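You operate a simulated robot arm through the tools that you are given. There is no shell and no other tool. Be economical: measure what you need, move in short steps, check, and stop when the job is done.

Carry out the task below with a simulated robot arm. There is one attempt and no reset: what you move stays moved.

TASK
Stop the second cell and switch its belts breaker off for the fitter.
Fine: stop before the main switch goes off; door shut and latched again; main switch back on, screen showing the belts trip.

Only the result counts: the job must be done as asked and must still hold three seconds after the hand-in. Knocking over, shifting, dropping, spilling or breaking anything else fails it.

THE ROBOT
A 7-joint arm with a two-finger parallel gripper on a trunk, on a base that drives. Base frame: it is fixed to the floor where the robot stands at the start and does not move with it; the origin is under the middle of the robot, x ahead of it, y to its left, z up. Readings come in mm, degrees, newtons and seconds.
With the tool pointing down near the work surface it reaches from about 280 to 660 mm from the robot's upright axis, wherever it stands. Its first joint turns from -166.0 to 166.0 degrees. Places, roughly: second belts breaker [500, 300, 1300]; second cabinet door [600, 100, 1600]; second door latch [400, 400, 1400]; second dust breaker [600, 200, 1300]; second main switch [500, 500, 1200]; second table breaker [600, 100, 1300]; second white stop button [600, 0, 1300]. Payload 1.57 kg.
The TCP is the grasp point between the finger pads, 30 mm short of the fingertips. In the tool frame z runs along the fingers and y along their closing line. The gripper opens to 80 mm. The fingers are 17 mm wide and 12 mm thick; the gripper's body (40 by 82 mm) begins 80 mm behind the TCP.
Orientation is told as [roll, pitch, yaw] about the base's x, y, z axes, in that order, counted from this pose: with the fingers straight down and closing along the base's y, the tool's x points along the base's -x, its y along +y and its z along -z.

THE INTERFACE
- The arm moves only by the tool play_rows. Its argument "motion" is one flat list of numbers, 6 for each row, row after row: the shift along the tool's x, y, z in units of 50 mm (1.0 is 50 mm), then the turn, a rotation vector about the tool's x, y, z in units of 6 degrees (1.0 is 6 degrees). In form: [tx, ty, tz, rx, ry, rz, tx, ty, tz, rx, ry, rz, ...]. A call has 1 to 8 rows; each row shifts and turns the commanded pose from where the row before left it, along the tool's axes as they then stand. "jaw" is the opening, from 0 (shut) to 1 (fully open), set as the call begins (left out, the last holds). A call with a number of a shift or a turn outside -1 to 1 is refused whole. Rows are played at 5 a second. More than 50 mm and 8.6 degrees between two rows, or a gripper value outside its range, and nothing of the call is played. A pose out of reach is approached as far as the arm can. The call stops where the force on the tool passes 50 N (or 10 N more than at its start, if that is more) or the arm is blocked; 0.2 s more then pass. The fingers move at their own pace (about 72 mm/s each) and stop on an object; they squeeze with about 43 N. The grip force told is the motor's: it shows also when the fingers shut on nothing. Time passes only in rows, and 0.2 s behind the last, so rows that do not move let the fingers close. It gives the time, the measured TCP pose, the force on the tool (base axes), the opening and the grip force at its end, in the units of the frame above (readings bear some noise), with the torque about the TCP (base axes, N m) and any sound that the robot's microphone picked up.
- Cameras (640 x 400 px; columns grow to the right, rows downward): "scene" is now at [228.7, -19, 1648.4]; the picture's right is [-0.30, -0.95, 0.00], its down [-0.85, 0.27, -0.46] and it looks along [0.43, -0.14, -0.89] (base axes); focal length 214 px, centre (320, 200). "wrist" rides on the gripper at [72, -7, -122] in the tool frame; the picture's right is [0.09, 1.00, 0.00], its down [-0.84, 0.08, -0.54] and it looks along [-0.54, 0.05, 0.84] (tool axes); focal length 238 px, centre (320, 200). There is no depth. A picture from a camera that has moved, and an enlarged one, comes with that camera's place and axes in the base frame and with its lens.
- camera(camera): a new picture of that camera. No time passes.
- move_column(by): slides the trunk up (or, below 0, down) by that many mm; the arm and the scene camera ride with it, the base frame stays. It gives what a move gives, with no picture.
- roll_base(legs): drives the robot by 1 to 6 legs, each [ahead, left, turn to the left] in mm, mm and degrees, along the robot's own axes; the way and the turn of a leg run together, so that a leg with both is an arc; at most 1500 mm and 180 degrees a leg. The arm and the cameras ride along, it lands a little off, and it stops where it bumps. It gives what a move gives.
- aim_head(pan, tilt): turns the head with the scene camera to pan (to the left, within 86 degrees either way) and tilt (down, from -29 to 69), counted from straight ahead of the robot. It gives what a move gives.
- close_up(camera, box): a new picture of the part [left, top, right, bottom] of that camera's present view, enlarged. No time passes.
- sign_off(): hands the job in; it is judged then, once.

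Go step by step. Nothing tells you exact positions but the pictures and the camera data: compare them with the known pose of the tool, close in by small moves and look again before you grip or let go. The budget is 120 turns and 90 pictures, counting those below and the enlarged ones. Unless the task says otherwise, let go and move clear before handing in, and close with one line.

The tools are called after "Call:" as a command line: name --argument value ..., lists and objects as JSON in quotes. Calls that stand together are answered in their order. play_rows: Moves the arm, as the interface text tells. Its arguments: {"type":"object","properties":{"motion":{"type":"array","items":{"type":"number"}},"jaw":{"type":"number"}},"required":["motion"]} The other tools are called the same way: move_column (by) slides the trunk up or down; roll_base (legs) drives the base; aim_head (pan, tilt) turns the head that bears the scene camera; camera (camera) takes a picture; close_up (camera, box) takes an enlarged picture of a part of a camera's view; sign_off () hands the job in.

At the start:

```text
t: 0.0
position: [429.4, 56.8, 1563.5]
orientation: [-2.2, 2.7, -0.1]
contact_force: [-0.8, 0.0, -0.5]
wrist_torque: [-0.01, 0.0, -0.01]
grip_width: 79.9
gripper_force: 0.1
trunk travel left (down, up): [-900.0, 90.0]
robot x, y, heading: [-2.6, -1.3, 0.0]
head pan, tilt: [-17.5, 62.9]
```

scene: 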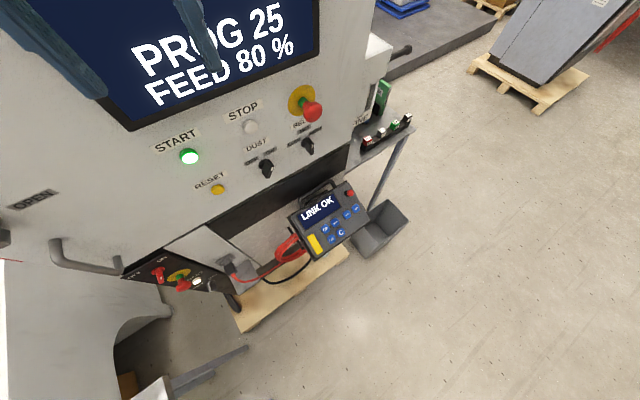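
wrist: 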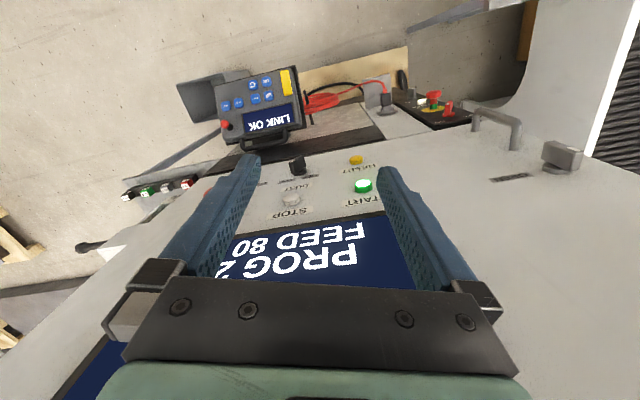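

I see a machine panel close ahead with a screen, START/STOP and a door to the left. I look around first, to find which cell is which.

Call:
aim_head --pan 0 --tilt 25

Call:
camera --camera "scene"

Call:
aim_head --pan 60 --tilt 25

Call:
camera --camera "scene"

Call:
aim_head --pan -60 --tilt 25

Call:
camera --camera "scene"

```text
t: 1.0
position: [428.8, 57.9, 1560.4]
orientation: [-2.2, 2.7, -0.4]
contact_force: [-0.2, -0.2, -0.8]
wrist_torque: [-0.02, -0.02, 0.0]
grip_width: 79.9
gripper_force: 0.1
trunk travel left (down, up): [-900.0, 90.0]
robot x, y, heading: [-0.1, 0.4, 0.1]
head pan, tilt: [0.0, 25.0]
```

```text
87 pictures are left
camera scene: at [260.4, -0.1, 1701.6], right [0.0, -1.0, 0.0], down [-0.42, 0.0, -0.91], along [0.91, 0.0, -0.42], focal length 214 px, centre (320, 200)
```

scene: 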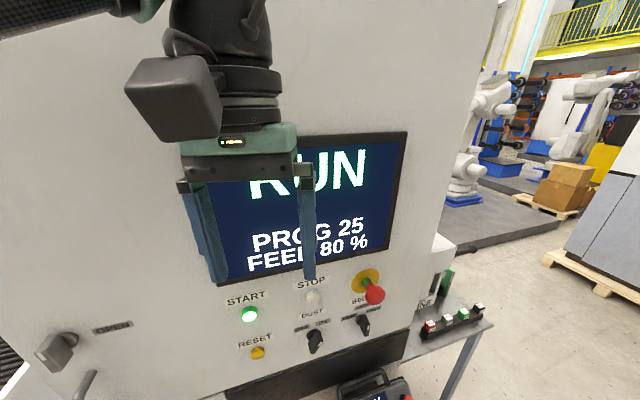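

```text
t: 2.3
position: [428.9, 56.8, 1562.0]
orientation: [-2.1, 2.7, -0.3]
contact_force: [0.4, -0.3, 0.6]
wrist_torque: [0.0, 0.0, 0.03]
grip_width: 80.0
gripper_force: 0.1
trunk travel left (down, up): [-900.0, 90.0]
robot x, y, heading: [-2.6, 2.4, 0.2]
head pan, tilt: [60.0, 25.0]
```

```text
86 pictures are left
camera scene: at [214.5, 79.7, 1701.7], right [0.87, -0.5, 0.0], down [-0.21, -0.37, -0.91], along [0.45, 0.78, -0.42], focal length 214 px, centre (320, 200)
```

scene: 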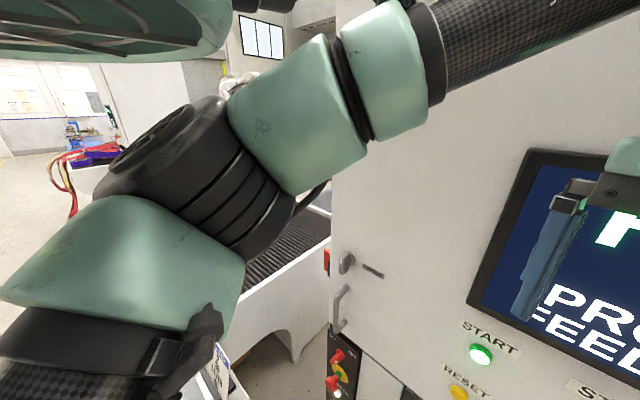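

```text
t: 4.3
position: [428.9, 57.4, 1563.2]
orientation: [-2.1, 2.6, -0.2]
contact_force: [0.5, 0.9, -0.4]
wrist_torque: [-0.02, -0.01, 0.0]
grip_width: 80.1
gripper_force: 0.1
trunk travel left (down, up): [-900.0, 90.0]
robot x, y, heading: [0.8, 0.5, -0.2]
head pan, tilt: [-60.0, 25.0]
```

```text
85 pictures are left
camera scene: at [214.4, -79.8, 1701.7], right [-0.87, -0.5, 0.0], down [-0.21, 0.37, -0.91], along [0.45, -0.78, -0.42], focal length 214 px, centre (320, 200)
```

scene: 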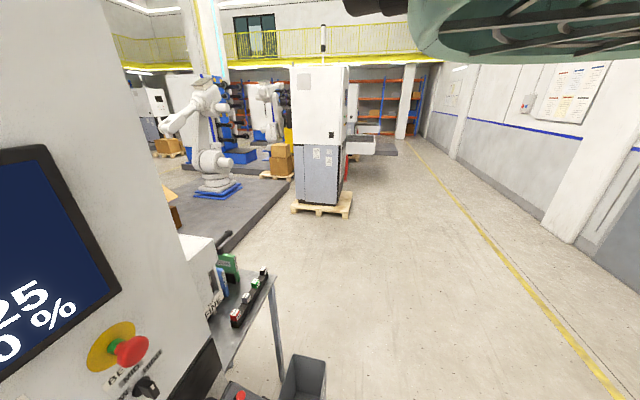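

The second cell's panel is right ahead, turned about 27°. I need closer views of the panel and of the space around.

Call:
close_up --camera "scene" --box '[0, 200, 320, 400]'

Call:
aim_head --pan 86 --tilt 45

Call:
camera --camera "scene"

Call:
aim_head --pan -86 --tilt 45

Call:
camera --camera "scene"

Call:
aim_head --pan 25 --tilt 55

Call:
camera --camera "scene"

```text
2.00 times, centred on (160, 300) of scene
camera zoom: at [214.4, -79.8, 1701.7], right [-0.87, -0.5, 0.0], down [-0.21, 0.37, -0.91], along [0.45, -0.78, -0.42], focal length 429 px, centre (640, 0)
```

zoom: 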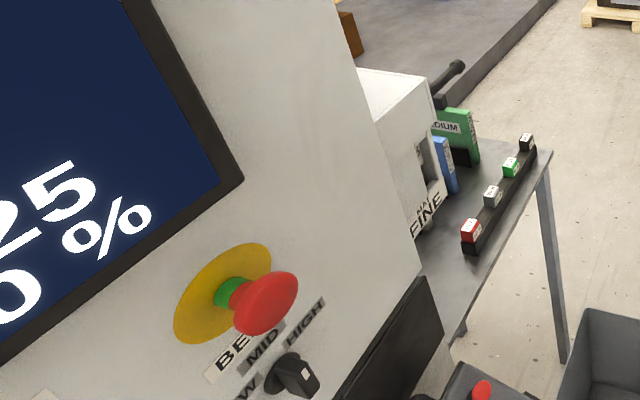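

```text
t: 6.6
position: [429.7, 56.8, 1562.4]
orientation: [-2.3, 2.6, -0.2]
contact_force: [-1.1, -0.6, -0.1]
wrist_torque: [0.0, 0.0, 0.0]
grip_width: 79.9
gripper_force: 0.1
trunk travel left (down, up): [-900.0, 90.0]
robot x, y, heading: [-1.7, -2.3, -0.0]
head pan, tilt: [85.9, 45.0]
```

```text
83 pictures are left
camera scene: at [174.1, 81.1, 1671.1], right [1.0, -0.07, 0.0], down [-0.05, -0.71, -0.71], along [0.05, 0.71, -0.71], focal length 214 px, centre (320, 200)
```

scene: 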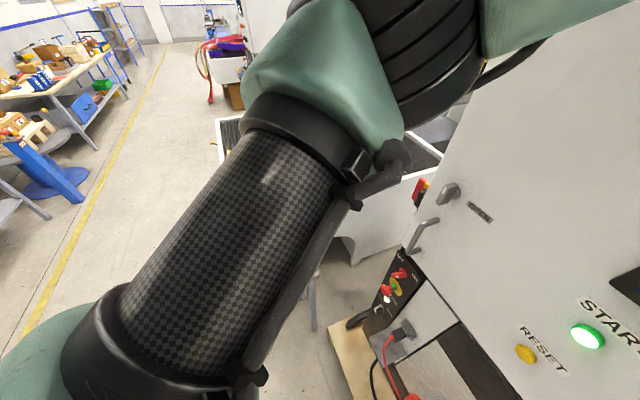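

```text
t: 9.2
position: [429.2, 56.2, 1562.4]
orientation: [-2.2, 2.6, -0.3]
contact_force: [-0.4, -0.5, 0.3]
wrist_torque: [-0.04, 0.01, -0.01]
grip_width: 79.9
gripper_force: 0.1
trunk travel left (down, up): [-900.0, 90.0]
robot x, y, heading: [0.3, 0.1, -0.0]
head pan, tilt: [-85.9, 45.0]
```

```text
82 pictures are left
camera scene: at [174.1, -81.1, 1671.1], right [-1.0, -0.07, 0.0], down [-0.05, 0.71, -0.71], along [0.05, -0.71, -0.71], focal length 214 px, centre (320, 200)
```

scene: 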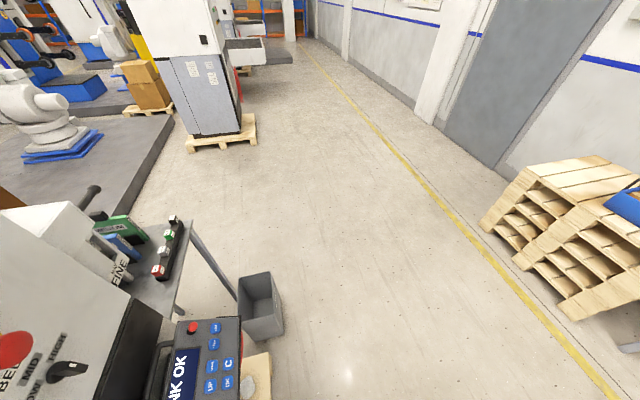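

```text
t: 11.1
position: [429.8, 57.7, 1562.9]
orientation: [-2.2, 2.6, -0.2]
contact_force: [-0.2, -0.4, -0.1]
wrist_torque: [-0.03, 0.02, 0.02]
grip_width: 79.9
gripper_force: 0.1
trunk travel left (down, up): [-900.0, 90.0]
robot x, y, heading: [-2.3, -6.9, -0.2]
head pan, tilt: [25.0, 55.0]
```

```text
81 pictures are left
camera scene: at [233.7, 30.4, 1657.7], right [0.42, -0.91, 0.0], down [-0.74, -0.35, -0.57], along [0.52, 0.24, -0.82], focal length 214 px, centre (320, 200)
```

scene: 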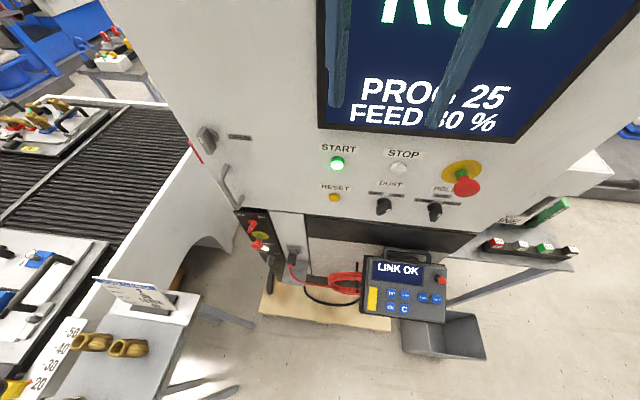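

The main switch looks to be the red/yellow piece on the cabinet's left side face; the door carries the latch by "OPEN". I back up and square to the panel to see everything.

Call:
roll_base --legs '[[-250, 0, 0], [0, 0, 27]]'

Call:
aim_head --pan 0 --tilt 30

Call:
camera --camera "scene"

```text
t: 14.3
position: [112.2, 245.1, 1564.0]
orientation: [-2.2, 2.5, 26.7]
contact_force: [0.0, -0.5, 0.7]
wrist_torque: [0.0, 0.01, 0.03]
grip_width: 79.9
gripper_force: 0.0
trunk travel left (down, up): [-900.0, 90.0]
robot x, y, heading: [-246.4, -4.2, 27.1]
head pan, tilt: [25.0, 55.0]
```

```text
t: 15.2
position: [111.6, 243.8, 1563.6]
orientation: [-2.2, 2.7, 26.8]
contact_force: [0.3, 0.1, -0.4]
wrist_torque: [0.02, 0.0, -0.02]
grip_width: 80.0
gripper_force: 0.1
trunk travel left (down, up): [-900.0, 90.0]
robot x, y, heading: [-247.0, -2.0, 26.9]
head pan, tilt: [0.0, 30.0]
```

```text
80 pictures are left
camera scene: at [-15.4, 117.2, 1693.7], right [0.45, -0.89, 0.0], down [-0.45, -0.23, -0.87], along [0.77, 0.39, -0.5], focal length 214 px, centre (320, 200)
```

scene: 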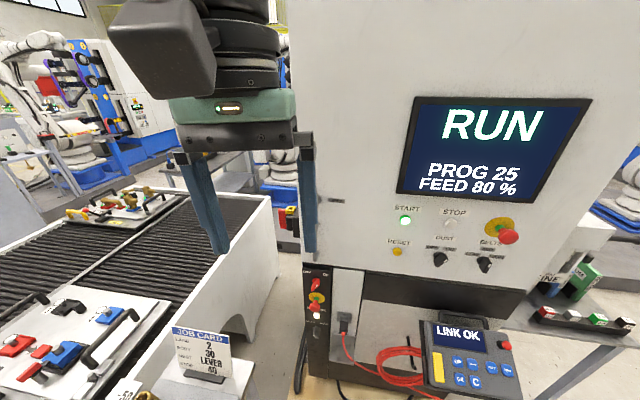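

Call:
close_up --camera "scene" --box '[260, 180, 420, 280]'

Call:
close_up --camera "scene" --box '[380, 180, 540, 280]'

Call:
close_up --camera "scene" --box '[280, 250, 440, 350]'

Call:
close_up --camera "scene" --box '[130, 300, 290, 400]'

```text
4.00 times, centred on (340, 230) of scene
camera zoom: at [-15.4, 117.2, 1693.7], right [0.45, -0.89, 0.0], down [-0.45, -0.23, -0.87], along [0.77, 0.39, -0.5], focal length 858 px, centre (240, 80)
```

zoom: 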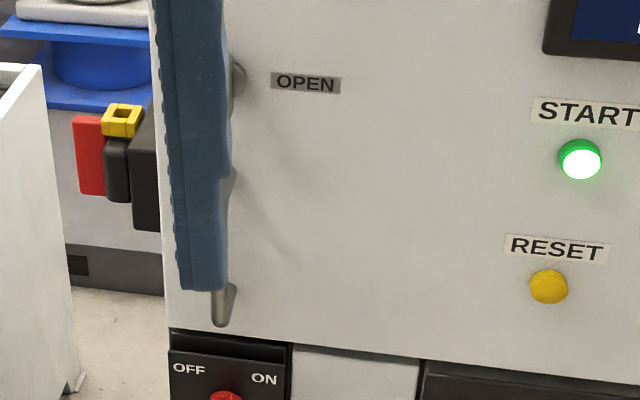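

```text
4.00 times, centred on (460, 230) of scene
camera zoom: at [-15.4, 117.2, 1693.7], right [0.45, -0.89, 0.0], down [-0.45, -0.23, -0.87], along [0.77, 0.39, -0.5], focal length 858 px, centre (-240, 80)
```

zoom: 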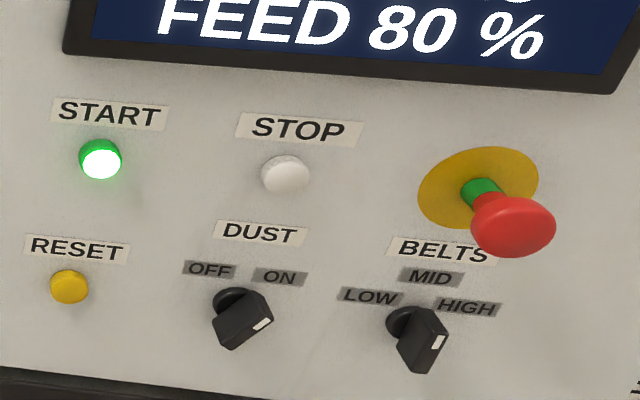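

```text
4.00 times, centred on (360, 300) of scene
camera zoom: at [-15.4, 117.2, 1693.7], right [0.45, -0.89, 0.0], down [-0.45, -0.23, -0.87], along [0.77, 0.39, -0.5], focal length 858 px, centre (160, -200)
```

zoom: 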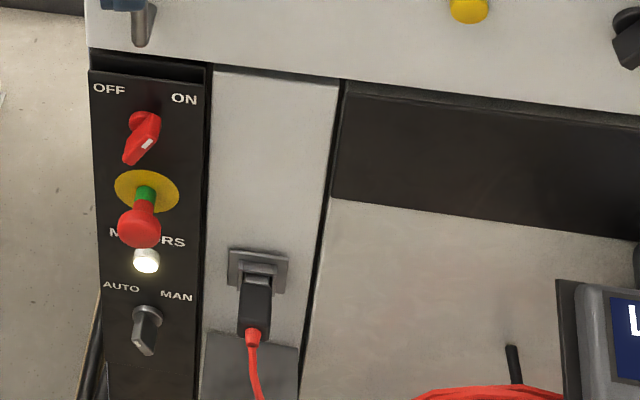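

```text
4.00 times, centred on (210, 350) of scene
camera zoom: at [-15.4, 117.2, 1693.7], right [0.45, -0.89, 0.0], down [-0.45, -0.23, -0.87], along [0.77, 0.39, -0.5], focal length 858 px, centre (760, -400)
```

zoom: 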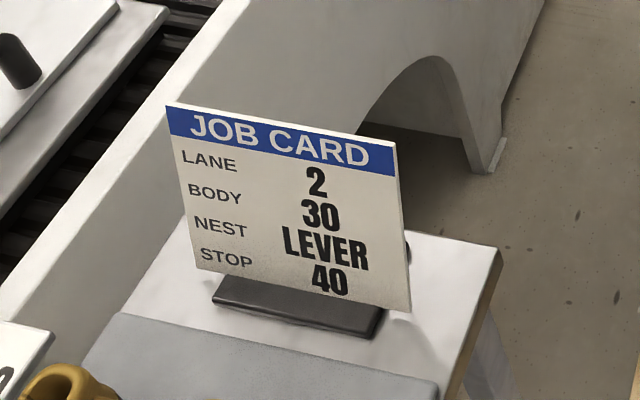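

The STOP button triangulates to about (553, 15, 1356), START (519, 127, 1353), the latch (450, 375, 1382), so the panel is yawed about 16°. The main switch is on the side at about (520, 520, 1230). I turn the tool to point forward with jaws shut.

Call:
play_rows --motion '[0, 0, 0, 0, -1, 0, 0, 0, 0, 0, -1, 0, 0, 0, 0, 0, -1, 0, 0, 0, 0, 0, -1, 0, 0, 0, 0, 0, -1, 0, 0, 0, 0, 0, -1, 0, 0, 0, 0, 0, -1, 0, 0, 0, 0, 0, -1, 0]' --jaw 0

Call:
play_rows --motion '[0, 0, 0, 0, -1, 0, 0, 0, 0, 0, -1, 0, 0, 0, 0, 0, -1, 0, 0, 0, 0, 0, -1, 0, 0, 0, 0, 0, -1, 0, 0, 0, 0, 0, -1, 0, 0, 0, 0, 0, -1, 0]'

Call:
camera --camera "scene"

Call:
camera --camera "wrist"

```text
t: 17.0
position: [114.3, 255.0, 1563.7]
orientation: [-5.7, -44.1, 32.5]
contact_force: [-1.0, -0.2, 0.8]
wrist_torque: [-0.01, -0.02, -0.02]
grip_width: 0.1
gripper_force: 20.8
trunk travel left (down, up): [-900.0, 90.0]
robot x, y, heading: [-251.9, -2.3, 27.0]
head pan, tilt: [0.0, 30.0]
```

```text
t: 18.6
position: [151.0, 287.2, 1598.1]
orientation: [-38.8, -86.7, 65.3]
contact_force: [0.6, 0.1, 0.1]
wrist_torque: [-0.01, 0.02, 0.02]
grip_width: 0.1
gripper_force: 21.1
out of reach, approached as far as the arm can: row 3, 4, 5, 6, 7
trunk travel left (down, up): [-900.0, 90.0]
robot x, y, heading: [-248.2, 1.7, 26.6]
head pan, tilt: [0.0, 30.0]
```

```text
75 pictures are left
camera scene: at [-15.1, 117.3, 1693.7], right [0.45, -0.89, 0.0], down [-0.45, -0.23, -0.87], along [0.77, 0.39, -0.5], focal length 214 px, centre (320, 200)
```

scene: 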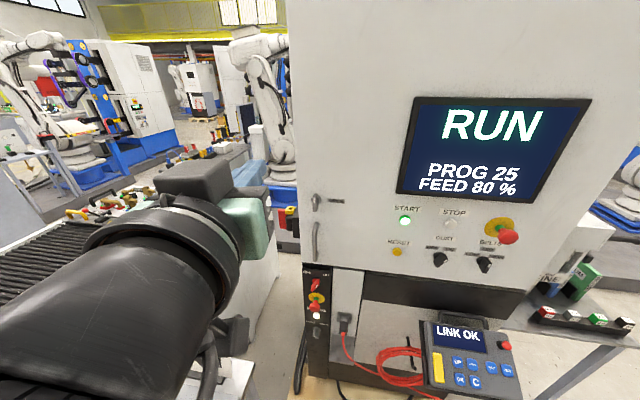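

```text
74 pictures are left
camera wrist: at [43.6, 223.3, 1532.0], right [-0.45, 0.89, -0.13], down [-0.5, -0.13, 0.86], along [0.74, 0.45, 0.5], focal length 238 px, centre (320, 200)
```

wrist: 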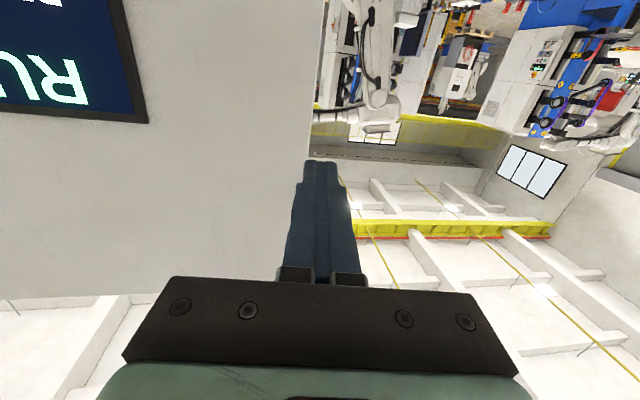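

The arm now points forward but is too folded. I extend it a bit and lower it.

Call:
play_rows --motion '[0, 0, 1, 0, 0, 0, 0, 0, 1, 0, 0, 0, 1, 0, 0, 0, 0, 0, 1, 0, 0, 0, 0, 0, 1, 0, 0, 0, 0, 0, 1, 0, 0, 0, 0, 0, 0, 0, 0, 0, 0, 0]'

Call:
camera --camera "scene"

```text
t: 20.2
position: [235.1, 321.5, 1390.3]
orientation: [-39.2, -86.5, 65.9]
contact_force: [0.5, -0.4, 0.1]
wrist_torque: [-0.03, -0.02, 0.01]
grip_width: 0.2
gripper_force: 21.9
trunk travel left (down, up): [-900.0, 90.0]
robot x, y, heading: [-244.5, -3.7, 27.1]
head pan, tilt: [0.0, 30.0]
```

```text
73 pictures are left
camera scene: at [-15.0, 117.6, 1693.7], right [0.45, -0.89, 0.0], down [-0.45, -0.23, -0.87], along [0.77, 0.39, -0.5], focal length 214 px, centre (320, 200)
```

scene: 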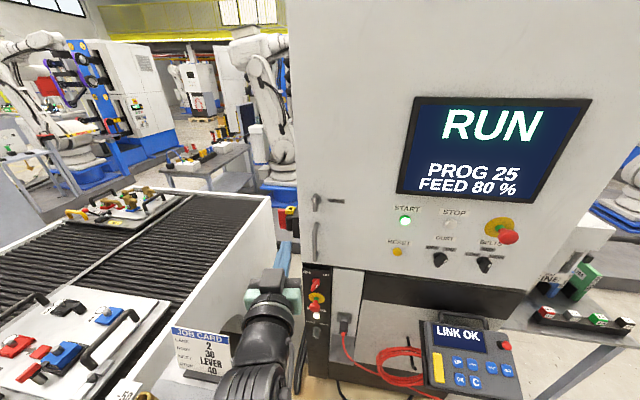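

Call:
close_up --camera "scene" --box '[270, 180, 350, 230]'

Call:
camera --camera "wrist"

```text
8.00 times, centred on (310, 205) of scene
camera zoom: at [-15.0, 117.6, 1693.7], right [0.45, -0.89, 0.0], down [-0.45, -0.23, -0.87], along [0.77, 0.39, -0.5], focal length 1716 px, centre (400, 160)
```

zoom: 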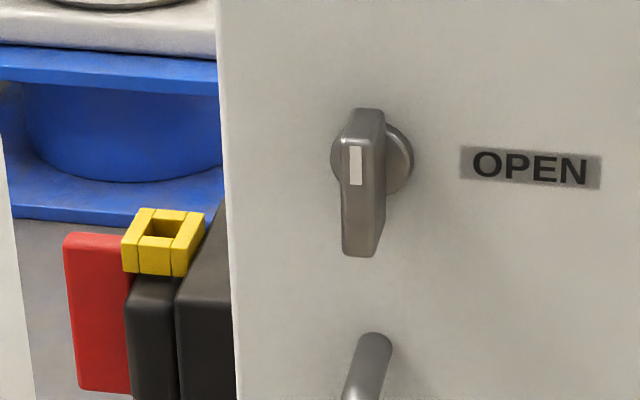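

```text
71 pictures are left
camera wrist: at [127.4, 256.3, 1325.9], right [-0.45, 0.88, -0.13], down [-0.5, -0.13, 0.86], along [0.74, 0.45, 0.5], focal length 238 px, centre (320, 200)
```

wrist: 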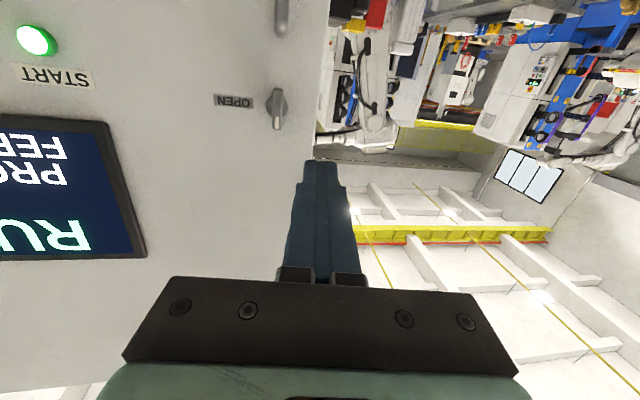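

The latch is a knob with its marker up; OPEN lies a quarter turn clockwise. I square to the panel (heading ≈16°) and line up with STOP.

Call:
roll_base --legs '[[0, 0, -11], [0, -270, 0]]'

Call:
camera --camera "scene"

Call:
camera --camera "wrist"

```text
t: 22.8
position: [359.5, -29.3, 1391.1]
orientation: [-40.2, -86.6, 55.8]
contact_force: [1.1, 1.2, 0.0]
wrist_torque: [-0.01, 0.01, 0.0]
grip_width: 0.1
gripper_force: 21.5
trunk travel left (down, up): [-900.0, 90.0]
robot x, y, heading: [-172.1, -255.2, 16.2]
head pan, tilt: [0.0, 30.0]
```

```text
70 pictures are left
camera scene: at [75.5, -182.7, 1693.7], right [0.28, -0.96, 0.0], down [-0.48, -0.14, -0.87], along [0.83, 0.24, -0.5], focal length 214 px, centre (320, 200)
```

scene: 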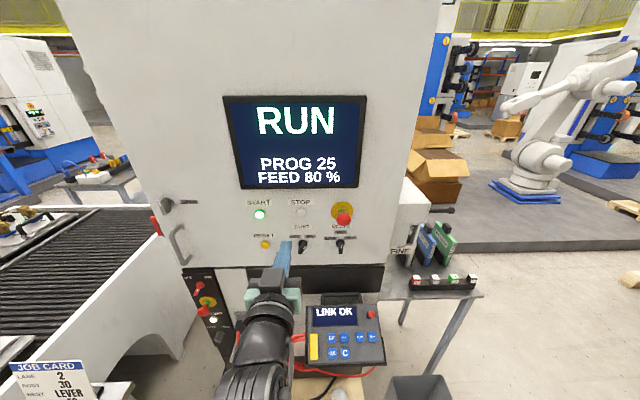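

```text
69 pictures are left
camera wrist: at [241.9, -73.1, 1326.5], right [-0.27, 0.95, -0.13], down [-0.51, -0.03, 0.86], along [0.81, 0.3, 0.5], focal length 238 px, centre (320, 200)
```

wrist: 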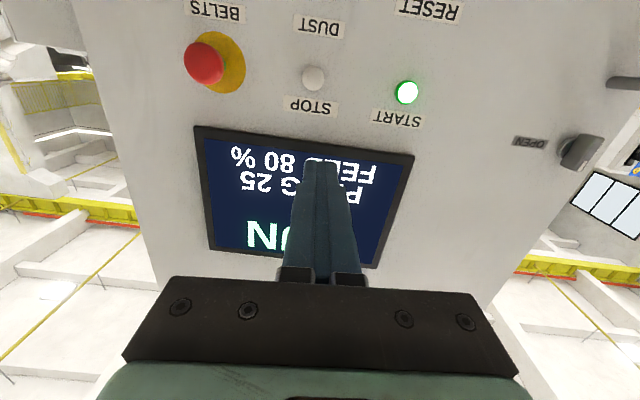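

STOP is at about (568, 17, 1345); I line the closed fingertips up and go forward to about 60 mm short.

Call:
play_rows --motion '[0.72, -0.24, 0, 0, 0, 0, 0, 0, 1, 0, 0, 0, 0, 0, 1, 0, 0, 0, 0, 0, 0.4, 0, 0, 0]'

Call:
camera --camera "wrist"

Call:
close_up --camera "scene" --box '[220, 180, 380, 280]'

```text
t: 23.8
position: [476.6, -10.7, 1352.3]
orientation: [-40.2, -86.6, 56.0]
contact_force: [0.5, -0.8, -0.3]
wrist_torque: [0.03, -0.03, -0.02]
grip_width: 0.1
gripper_force: 21.4
trunk travel left (down, up): [-900.0, 90.0]
robot x, y, heading: [-167.3, -255.2, 16.1]
head pan, tilt: [0.0, 30.0]
```

```text
68 pictures are left
camera wrist: at [359.7, -53.0, 1287.9], right [-0.27, 0.95, -0.13], down [-0.51, -0.03, 0.86], along [0.81, 0.3, 0.5], focal length 238 px, centre (320, 200)
```

wrist: 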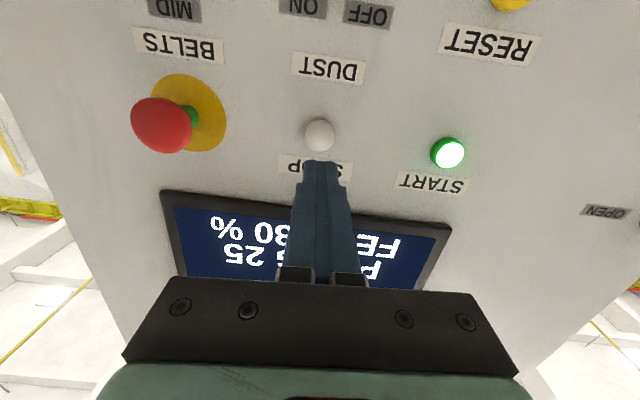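

```text
4.00 times, centred on (300, 230) of scene
camera zoom: at [75.4, -183.3, 1693.8], right [0.28, -0.96, 0.0], down [-0.48, -0.14, -0.87], along [0.83, 0.24, -0.5], focal length 858 px, centre (400, 80)
```

zoom: 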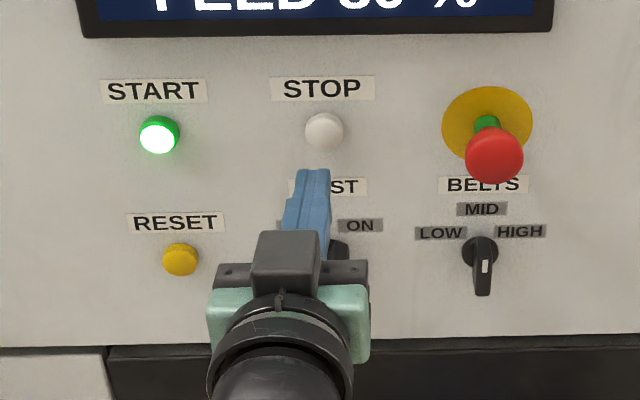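

Aligned within a few millimetres. I press now with small steps.

Call:
play_rows --motion '[0.04, 0, 0.9, 0, 0, 0, 0, 0, 0.2, 0, 0, 0, 0, 0, 0.1, 0, 0, 0, 0, 0, 0.1, 0, 0, 0]'

Call:
camera --camera "scene"

```text
t: 24.8
position: [536.1, 6.6, 1347.6]
orientation: [-39.9, -86.5, 55.7]
contact_force: [-13.9, -5.5, -1.3]
wrist_torque: [0.03, 0.08, -0.03]
grip_width: 0.1
gripper_force: 21.4
trunk travel left (down, up): [-900.0, 90.0]
robot x, y, heading: [-170.3, -254.0, 16.0]
head pan, tilt: [0.0, 30.0]
heard: click
```

```text
66 pictures are left
camera scene: at [72.5, -184.4, 1694.3], right [0.28, -0.96, 0.0], down [-0.48, -0.14, -0.87], along [0.83, 0.24, -0.5], focal length 214 px, centre (320, 200)
```

scene: 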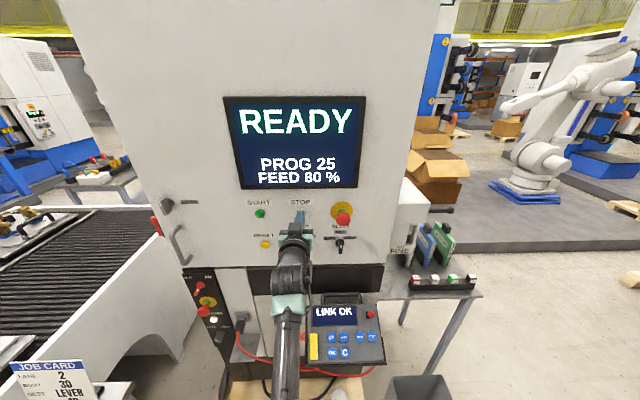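

STOP clicked and the screen shows READY. I withdraw and move left to see the main switch.

Call:
play_rows --motion '[0, 0, -1, 0, 0, 0, 0, 0, -1, 0, 0, 0, 0, 0, -1, 0, 0, 0]'

Call:
roll_base --legs '[[0, 300, 0]]'

Call:
aim_head --pan 20 --tilt 40

Call:
camera --camera "scene"

Call:
camera --camera "wrist"

```text
t: 25.6
position: [393.6, -33.0, 1352.6]
orientation: [-39.8, -86.6, 55.5]
contact_force: [-0.4, -0.6, -0.7]
wrist_torque: [0.0, -0.05, 0.01]
grip_width: 0.0
gripper_force: 20.7
trunk travel left (down, up): [-900.0, 90.0]
robot x, y, heading: [-171.2, -255.9, 16.1]
head pan, tilt: [0.0, 30.0]
```

```text
t: 27.6
position: [313.2, 248.7, 1351.5]
orientation: [-39.6, -86.7, 55.3]
contact_force: [0.7, -0.8, -1.3]
wrist_torque: [0.0, -0.01, 0.03]
grip_width: 0.0
gripper_force: 21.4
trunk travel left (down, up): [-900.0, 90.0]
robot x, y, heading: [-253.5, 30.2, 15.9]
head pan, tilt: [0.0, 30.0]
```

```text
t: 28.4
position: [314.2, 249.6, 1352.0]
orientation: [-39.8, -86.5, 55.4]
contact_force: [-0.3, 0.0, -0.2]
wrist_torque: [-0.02, -0.01, 0.01]
grip_width: 0.1
gripper_force: 21.7
trunk travel left (down, up): [-900.0, 90.0]
robot x, y, heading: [-250.5, 26.4, 15.5]
head pan, tilt: [20.0, 40.0]
```

```text
65 pictures are left
camera scene: at [-22.8, 123.2, 1678.4], right [0.59, -0.81, 0.0], down [-0.52, -0.38, -0.77], along [0.62, 0.45, -0.64], focal length 214 px, centre (320, 200)
```

scene: 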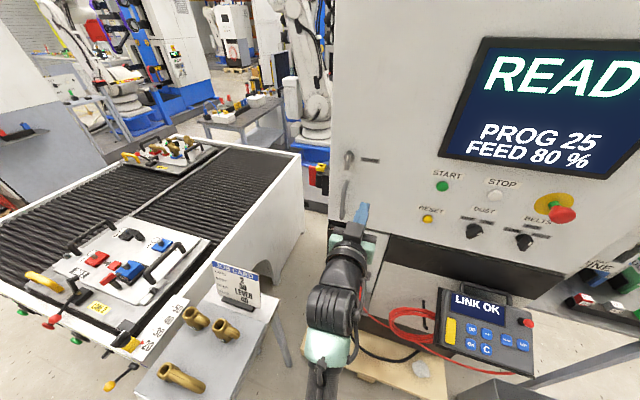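

```text
64 pictures are left
camera wrist: at [196.7, 205.6, 1286.7], right [-0.27, 0.95, -0.13], down [-0.51, -0.03, 0.86], along [0.81, 0.3, 0.5], focal length 238 px, centre (320, 200)
```

wrist: 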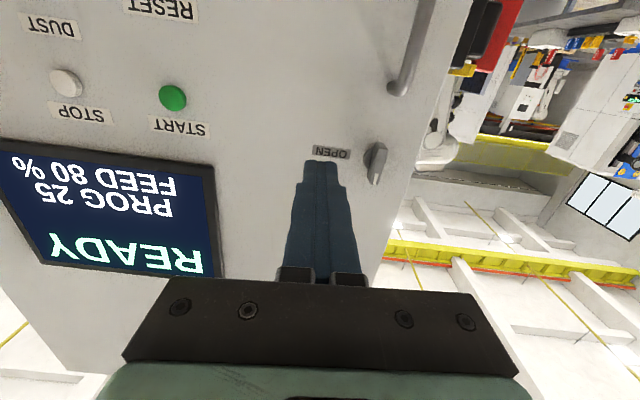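

I take the arm to the left and turn the tool to the right so that the wrist camera can see the cabinet's side face.

Call:
play_rows --motion '[0, 1, -0.3, 0, 0, 0, 0, 1, -0.3, 0, 0, 0, 0, 1, -0.3, 0, 0, 0, 0, 1, -0.3, 0, 0, 0, 0, 1, -0.3, 0, 0, 0, 0, 1, -0.3, 0, 0, 0]'

Call:
play_rows --motion '[0, 0, 0, 1, 0, 0, 0, 0, 0, 1, 0, 0, 0, 0, 0, 1, 0, 0, 0, 0, 0, 1, 0, 0, 0, 0, 0, 1, 0, 0, 0, 0, 0, 1, 0, 0, 0, 0, 0, 1, 0, 0]'

Call:
camera --camera "wrist"

```text
refused: row 1 steps farther than a row can; nothing moved
```

```text
t: 30.0
position: [314.2, 249.1, 1352.1]
orientation: [-82.8, -86.6, 56.2]
contact_force: [0.9, -0.4, -0.3]
wrist_torque: [0.0, 0.01, 0.01]
grip_width: 0.0
gripper_force: 21.4
trunk travel left (down, up): [-900.0, 90.0]
robot x, y, heading: [-252.3, 24.2, 15.7]
head pan, tilt: [20.0, 40.0]
```

```text
63 pictures are left
camera wrist: at [200.2, 293.4, 1282.9], right [0.44, 0.89, -0.15], down [-0.42, 0.35, 0.83], along [0.79, -0.3, 0.53], focal length 238 px, centre (320, 200)
```

wrist: 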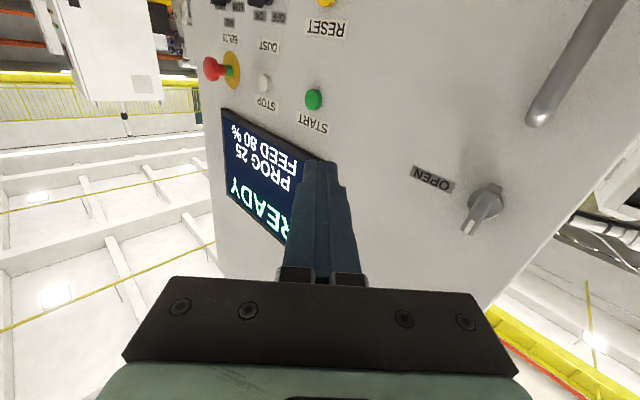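

Call:
play_rows --motion '[0.2, 0.7, -0.65, 0, 0, 0, 0.2, 0.7, -0.65, 0, 0, 0, 0.2, 0.7, -0.65, 0, 0, 0, 0.2, 0.7, -0.65, 0, 0, 0, 0.2, 0.7, -0.65, 0, 0, 0, 0.2, 0.7, -0.65, 0, 0, 0]'

Call:
camera --camera "wrist"

Call:
camera --camera "scene"

```text
t: 31.4
position: [224.9, 455.2, 1295.7]
orientation: [-81.2, -86.6, 54.8]
contact_force: [0.8, 0.2, 0.0]
wrist_torque: [0.0, 0.0, 0.05]
grip_width: 0.0
gripper_force: 21.6
out of reach, approached as far as the arm can: row 5, 6
trunk travel left (down, up): [-900.0, 90.0]
robot x, y, heading: [-251.1, 25.3, 15.8]
head pan, tilt: [20.0, 40.0]
```

```text
62 pictures are left
camera wrist: at [111.6, 500.1, 1226.8], right [0.44, 0.89, -0.15], down [-0.42, 0.35, 0.84], along [0.79, -0.3, 0.53], focal length 238 px, centre (320, 200)
```

wrist: 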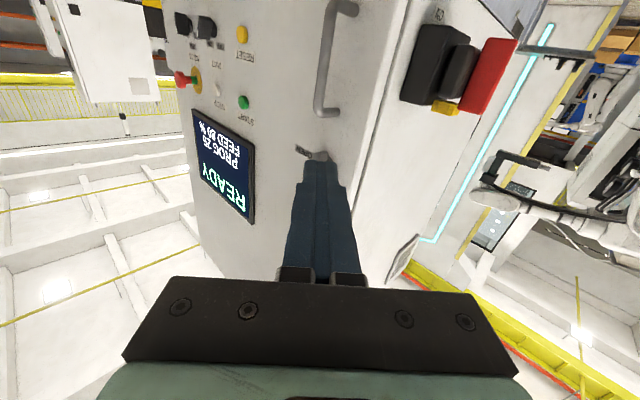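

```text
61 pictures are left
camera scene: at [-22.7, 122.8, 1678.4], right [0.59, -0.81, 0.0], down [-0.52, -0.38, -0.77], along [0.62, 0.45, -0.64], focal length 214 px, centre (320, 200)
```

scene: 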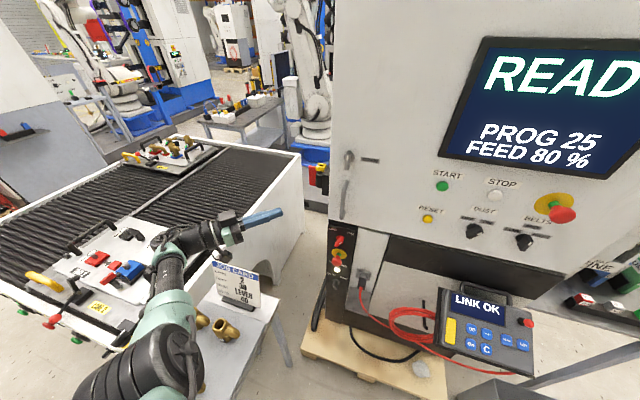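

Call:
close_up --camera "wrist" --box '[360, 0, 560, 125]'

Call:
close_up --camera "scene" --box '[280, 130, 360, 180]'

```text
3.20 times, centred on (460, 62) of wrist
camera zoom: at [111.6, 500.1, 1226.8], right [0.44, 0.89, -0.15], down [-0.42, 0.35, 0.84], along [0.79, -0.3, 0.53], focal length 763 px, centre (-128, 640)
```

zoom: 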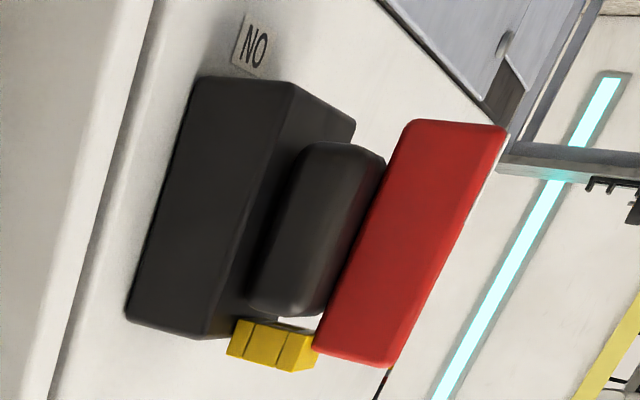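

```text
8.00 times, centred on (320, 155) of scene
camera zoom: at [-22.7, 122.8, 1678.4], right [0.59, -0.81, 0.0], down [-0.52, -0.38, -0.77], along [0.62, 0.45, -0.64], focal length 1716 px, centre (320, 560)
```

zoom: 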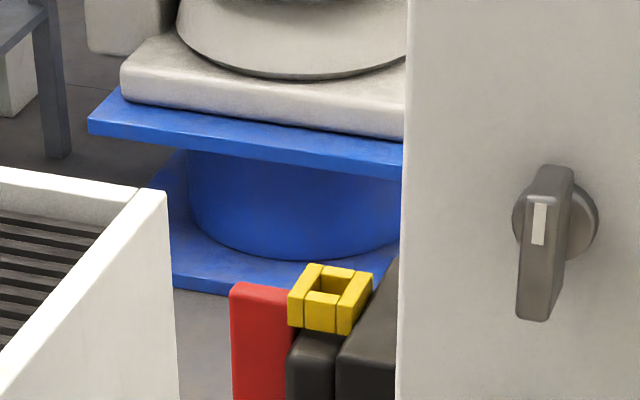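

The main switch is a red bar handle at about (510, 545, 1222) on a hub, with "ON" below it. I come closer to see the labels and which way it turns.

Call:
roll_base --legs '[[100, 60, 0]]'

Call:
play_rows --motion '[0, 0.6, -0.7, 0, 0, 0, 0, 0.6, -0.7, 0, 0, 0, 0, 0, 0, 1, 0, 0, 0, 0, 0, 1, 0, 0]'

Call:
camera --camera "wrist"

```text
t: 32.7
position: [305.1, 540.4, 1296.0]
orientation: [-82.0, -86.7, 55.8]
contact_force: [-0.2, -0.2, 0.1]
wrist_torque: [-0.01, -0.04, 0.02]
grip_width: 0.0
gripper_force: 21.3
trunk travel left (down, up): [-900.0, 90.0]
robot x, y, heading: [-170.7, 111.4, 16.2]
head pan, tilt: [20.0, 40.0]
```

```text
t: 33.7
position: [257.0, 525.3, 1305.7]
orientation: [-90.2, -86.6, 55.0]
contact_force: [-0.4, -0.7, 0.5]
wrist_torque: [0.0, 0.02, 0.0]
grip_width: 0.0
gripper_force: 21.0
out of reach, approached as far as the arm can: row 1, 2, 3, 4
trunk travel left (down, up): [-900.0, 90.0]
robot x, y, heading: [-172.6, 112.4, 15.8]
head pan, tilt: [20.0, 40.0]
```

```text
58 pictures are left
camera wrist: at [151.3, 587.3, 1235.8], right [0.57, 0.81, -0.15], down [-0.37, 0.42, 0.83], along [0.73, -0.42, 0.54], focal length 238 px, centre (320, 200)
```

wrist: 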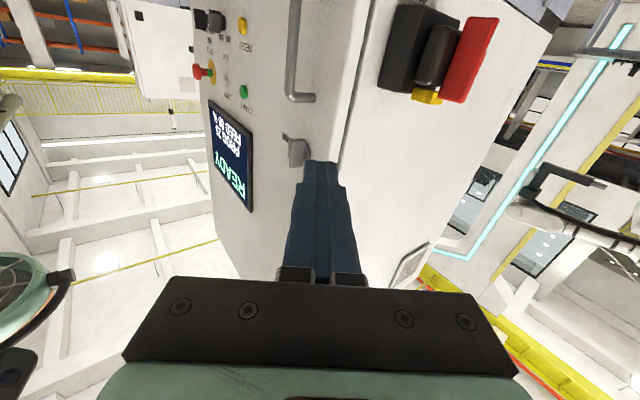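

Call:
play_rows --motion '[0, -0.11, 0.84, 0, 0, 0, 0, -0.11, 0.84, 0, 0, 0, 0, -0.11, 0.84, 0, 0, 0, 0, -0.11, 0.84, 0, 0, 0]'

Call:
camera --camera "wrist"

```text
t: 34.7
position: [401.5, 440.0, 1291.4]
orientation: [-89.8, -86.6, 54.5]
contact_force: [0.6, 0.7, -0.5]
wrist_torque: [-0.01, 0.02, 0.01]
grip_width: 0.1
gripper_force: 21.4
out of reach, approached as far as the arm can: row 1, 2, 3, 4
trunk travel left (down, up): [-900.0, 90.0]
robot x, y, heading: [-171.2, 113.5, 16.2]
head pan, tilt: [20.0, 40.0]
```

```text
57 pictures are left
camera wrist: at [295.7, 502.3, 1221.0], right [0.57, 0.81, -0.15], down [-0.37, 0.42, 0.83], along [0.73, -0.42, 0.54], focal length 238 px, centre (320, 200)
```

wrist: 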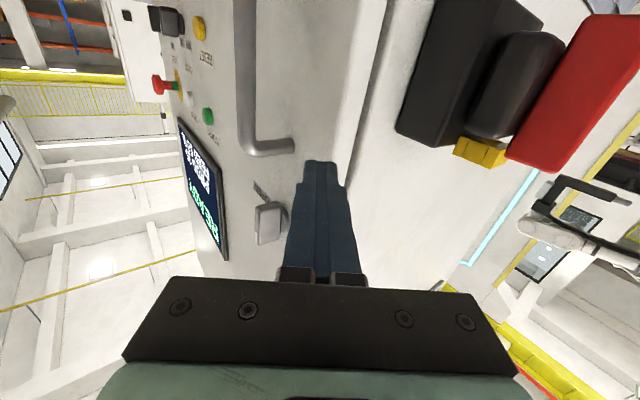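

The arm is at its reach limit. I check the floor and table on my left before driving nearer.

Call:
aim_head --pan 60 --tilt 62

Call:
camera --camera "scene"

```text
t: 35.7
position: [398.7, 442.0, 1292.2]
orientation: [-90.9, -86.5, 55.5]
contact_force: [0.3, -0.8, 0.4]
wrist_torque: [-0.03, 0.0, 0.01]
grip_width: 0.0
gripper_force: 21.5
trunk travel left (down, up): [-900.0, 90.0]
robot x, y, heading: [-177.4, 111.6, 16.1]
head pan, tilt: [60.0, 62.0]
```

```text
56 pictures are left
camera scene: at [4.0, 221.2, 1649.4], right [0.97, -0.24, 0.0], down [-0.22, -0.86, -0.47], along [0.11, 0.46, -0.88], focal length 214 px, centre (320, 200)
```

scene: 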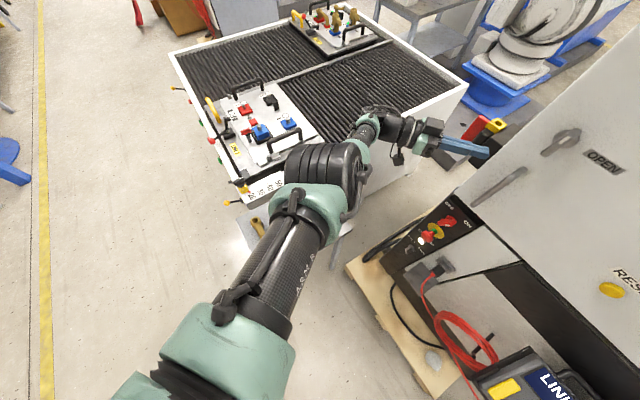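

Call:
close_up --camera "wrist" --box '[380, 0, 640, 180]'

Call:
close_up --camera "scene" --box '[440, 90, 540, 150]'

```text
2.22 times, centred on (510, 90) of wrist
camera zoom: at [294.6, 503.3, 1221.4], right [0.57, 0.81, -0.15], down [-0.37, 0.42, 0.83], along [0.73, -0.42, 0.54], focal length 530 px, centre (-102, 444)
```

zoom: 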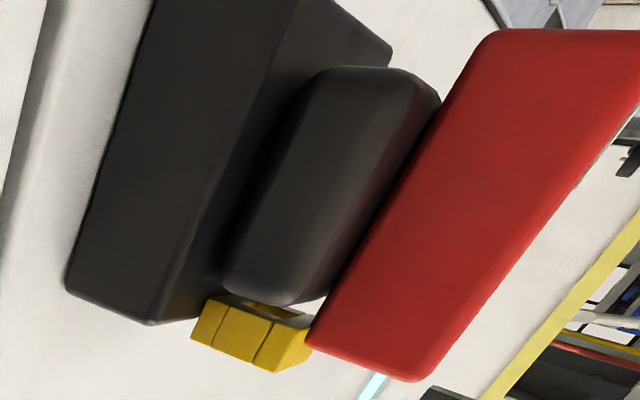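

```text
6.40 times, centred on (490, 120) of scene
camera zoom: at [4.0, 221.2, 1649.4], right [0.97, -0.24, 0.0], down [-0.22, -0.86, -0.47], along [0.11, 0.46, -0.88], focal length 1373 px, centre (-768, 712)
```

zoom: 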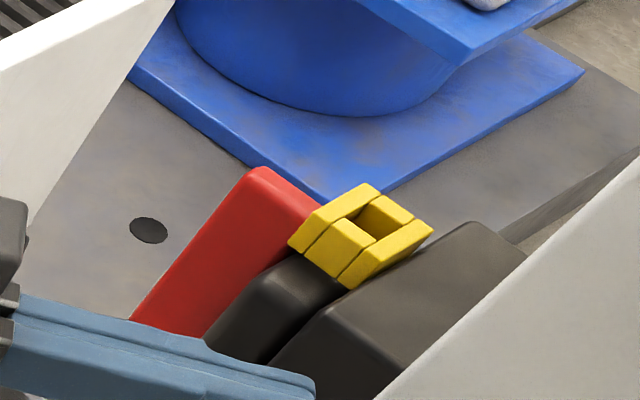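

I retract the arm, then roll the wrist so that its camera looks to the right, onto the side face.

Call:
play_rows --motion '[0, -0.8, -0.58, 0, 0, 0, 0, -0.8, -0.58, 0, 0, 0, 0, -0.8, -0.58, 0, 0, 0, 0, -0.8, -0.58, 0, 0, 0, 0, 0, 0, -1, 0, 0, 0, 0, 0, -1, 0, 0, 0, 0, 0, -1, 0, 0, 0, 0, 0, -1, 0, 0]'

Call:
play_rows --motion '[0, 0, 0, 0, 0, 1, 0, 0, 0, 0, 0, 1, 0, 0, 0, 0, 0, 1, 0, 0, 0, 0, 0, 1, 0, 0, 0, 0, 0, 1, 0, 0, 0, 0, 0, 1, 0, 0, 0, 0, 0, 1, 0, 0, 0, 0, 0, 1]'

Call:
play_rows --motion '[0, 0, 0, 0, 0, 1, 0, 0, 0, 0, 0, 1, 0, 0, 0, 0, 0, 1, 0, 0, 0, 0, 0, 1, 0, 0, 0, 0, 0, 1, 0, 0, 0, 0, 0, 1, 0, 0, 0, 0, 0, 1]'

Call:
camera --camera "wrist"

```text
t: 37.5
position: [299.1, 553.8, 1198.2]
orientation: [-66.8, -86.5, 55.6]
contact_force: [-0.1, 0.1, 0.0]
wrist_torque: [-0.01, -0.04, 0.04]
grip_width: 0.0
gripper_force: 21.3
out of reach, approached as far as the arm can: row 1, 2, 3, 4, 5, 6, 7, 8
trunk travel left (down, up): [-900.0, 90.0]
robot x, y, heading: [-169.1, 113.7, 16.0]
head pan, tilt: [60.0, 62.0]
```

```text
t: 39.3
position: [298.7, 554.3, 1198.2]
orientation: [88.1, -45.0, -100.0]
contact_force: [-0.5, -1.4, -0.2]
wrist_torque: [0.03, -0.04, -0.01]
grip_width: 0.1
gripper_force: 21.6
trunk travel left (down, up): [-900.0, 90.0]
robot x, y, heading: [-173.8, 117.3, 15.7]
head pan, tilt: [60.0, 62.0]
```

```text
t: 40.9
position: [272.7, 485.6, 1181.6]
orientation: [88.4, -15.3, -100.8]
contact_force: [-0.4, 0.3, 0.2]
wrist_torque: [-0.01, 0.03, 0.0]
grip_width: 0.0
gripper_force: 21.5
out of reach, approached as far as the arm can: row 4, 5, 6, 7
trunk travel left (down, up): [-900.0, 90.0]
robot x, y, heading: [-172.2, 112.8, 15.8]
head pan, tilt: [60.0, 62.0]
```

```text
53 pictures are left
camera wrist: at [166.2, 575.7, 1161.3], right [0.09, 0.34, 0.94], down [-0.68, -0.67, 0.31], along [0.73, -0.66, 0.17], focal length 238 px, centre (320, 200)
```

wrist: 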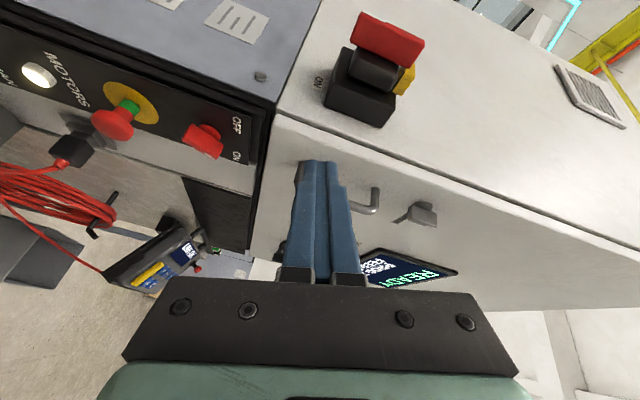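

Call:
close_up --camera "wrist" --box '[300, 0, 460, 140]'

```text
2.86 times, centred on (380, 70) of wrist
camera zoom: at [166.2, 575.7, 1161.3], right [0.09, 0.34, 0.94], down [-0.68, -0.67, 0.31], along [0.73, -0.66, 0.17], focal length 681 px, centre (149, 571)
```

zoom: 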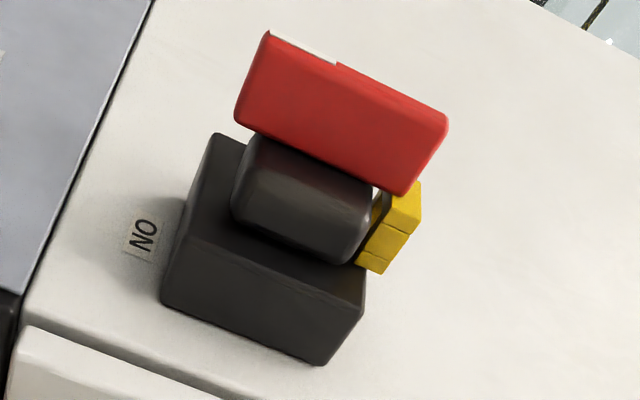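

The white pointer on the red grip points down to ON, and no OFF label is in sight, so OFF must lie to the rear: the lower end has to be pushed rearward. I drive forward to bring it within reach.

Call:
roll_base --legs '[[130, 0, 0]]'

Call:
play_rows --motion '[0, 0, 0, 0, -1, 0, 0, 0, 0, 0, -1, 0, 0, 0, 0, 0, -1, 0, 0, 0, 0, 0, -1, 0]'

Call:
camera --camera "wrist"

```text
t: 42.2
position: [398.7, 521.7, 1183.6]
orientation: [88.5, -15.4, -100.9]
contact_force: [0.5, -0.2, 0.3]
wrist_torque: [-0.01, -0.02, 0.0]
grip_width: 0.2
gripper_force: 21.5
trunk travel left (down, up): [-900.0, 90.0]
robot x, y, heading: [-47.3, 146.1, 15.7]
head pan, tilt: [60.0, 62.0]
```

```text
t: 43.2
position: [384.9, 500.9, 1206.3]
orientation: [91.7, -15.5, -113.4]
contact_force: [0.2, -0.8, -0.4]
wrist_torque: [0.0, -0.01, 0.0]
grip_width: 0.0
gripper_force: 22.1
out of reach, approached as far as the arm can: row 1, 2, 3, 4
trunk travel left (down, up): [-900.0, 90.0]
robot x, y, heading: [-50.0, 147.3, 16.1]
head pan, tilt: [60.0, 62.0]
```

```text
51 pictures are left
camera wrist: at [300.6, 610.4, 1178.1], right [0.11, 0.34, 0.93], down [-0.81, -0.51, 0.28], along [0.57, -0.79, 0.22], focal length 238 px, centre (320, 200)
```

wrist: 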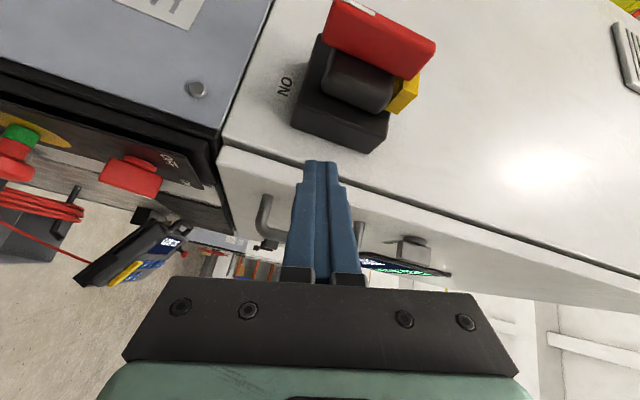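

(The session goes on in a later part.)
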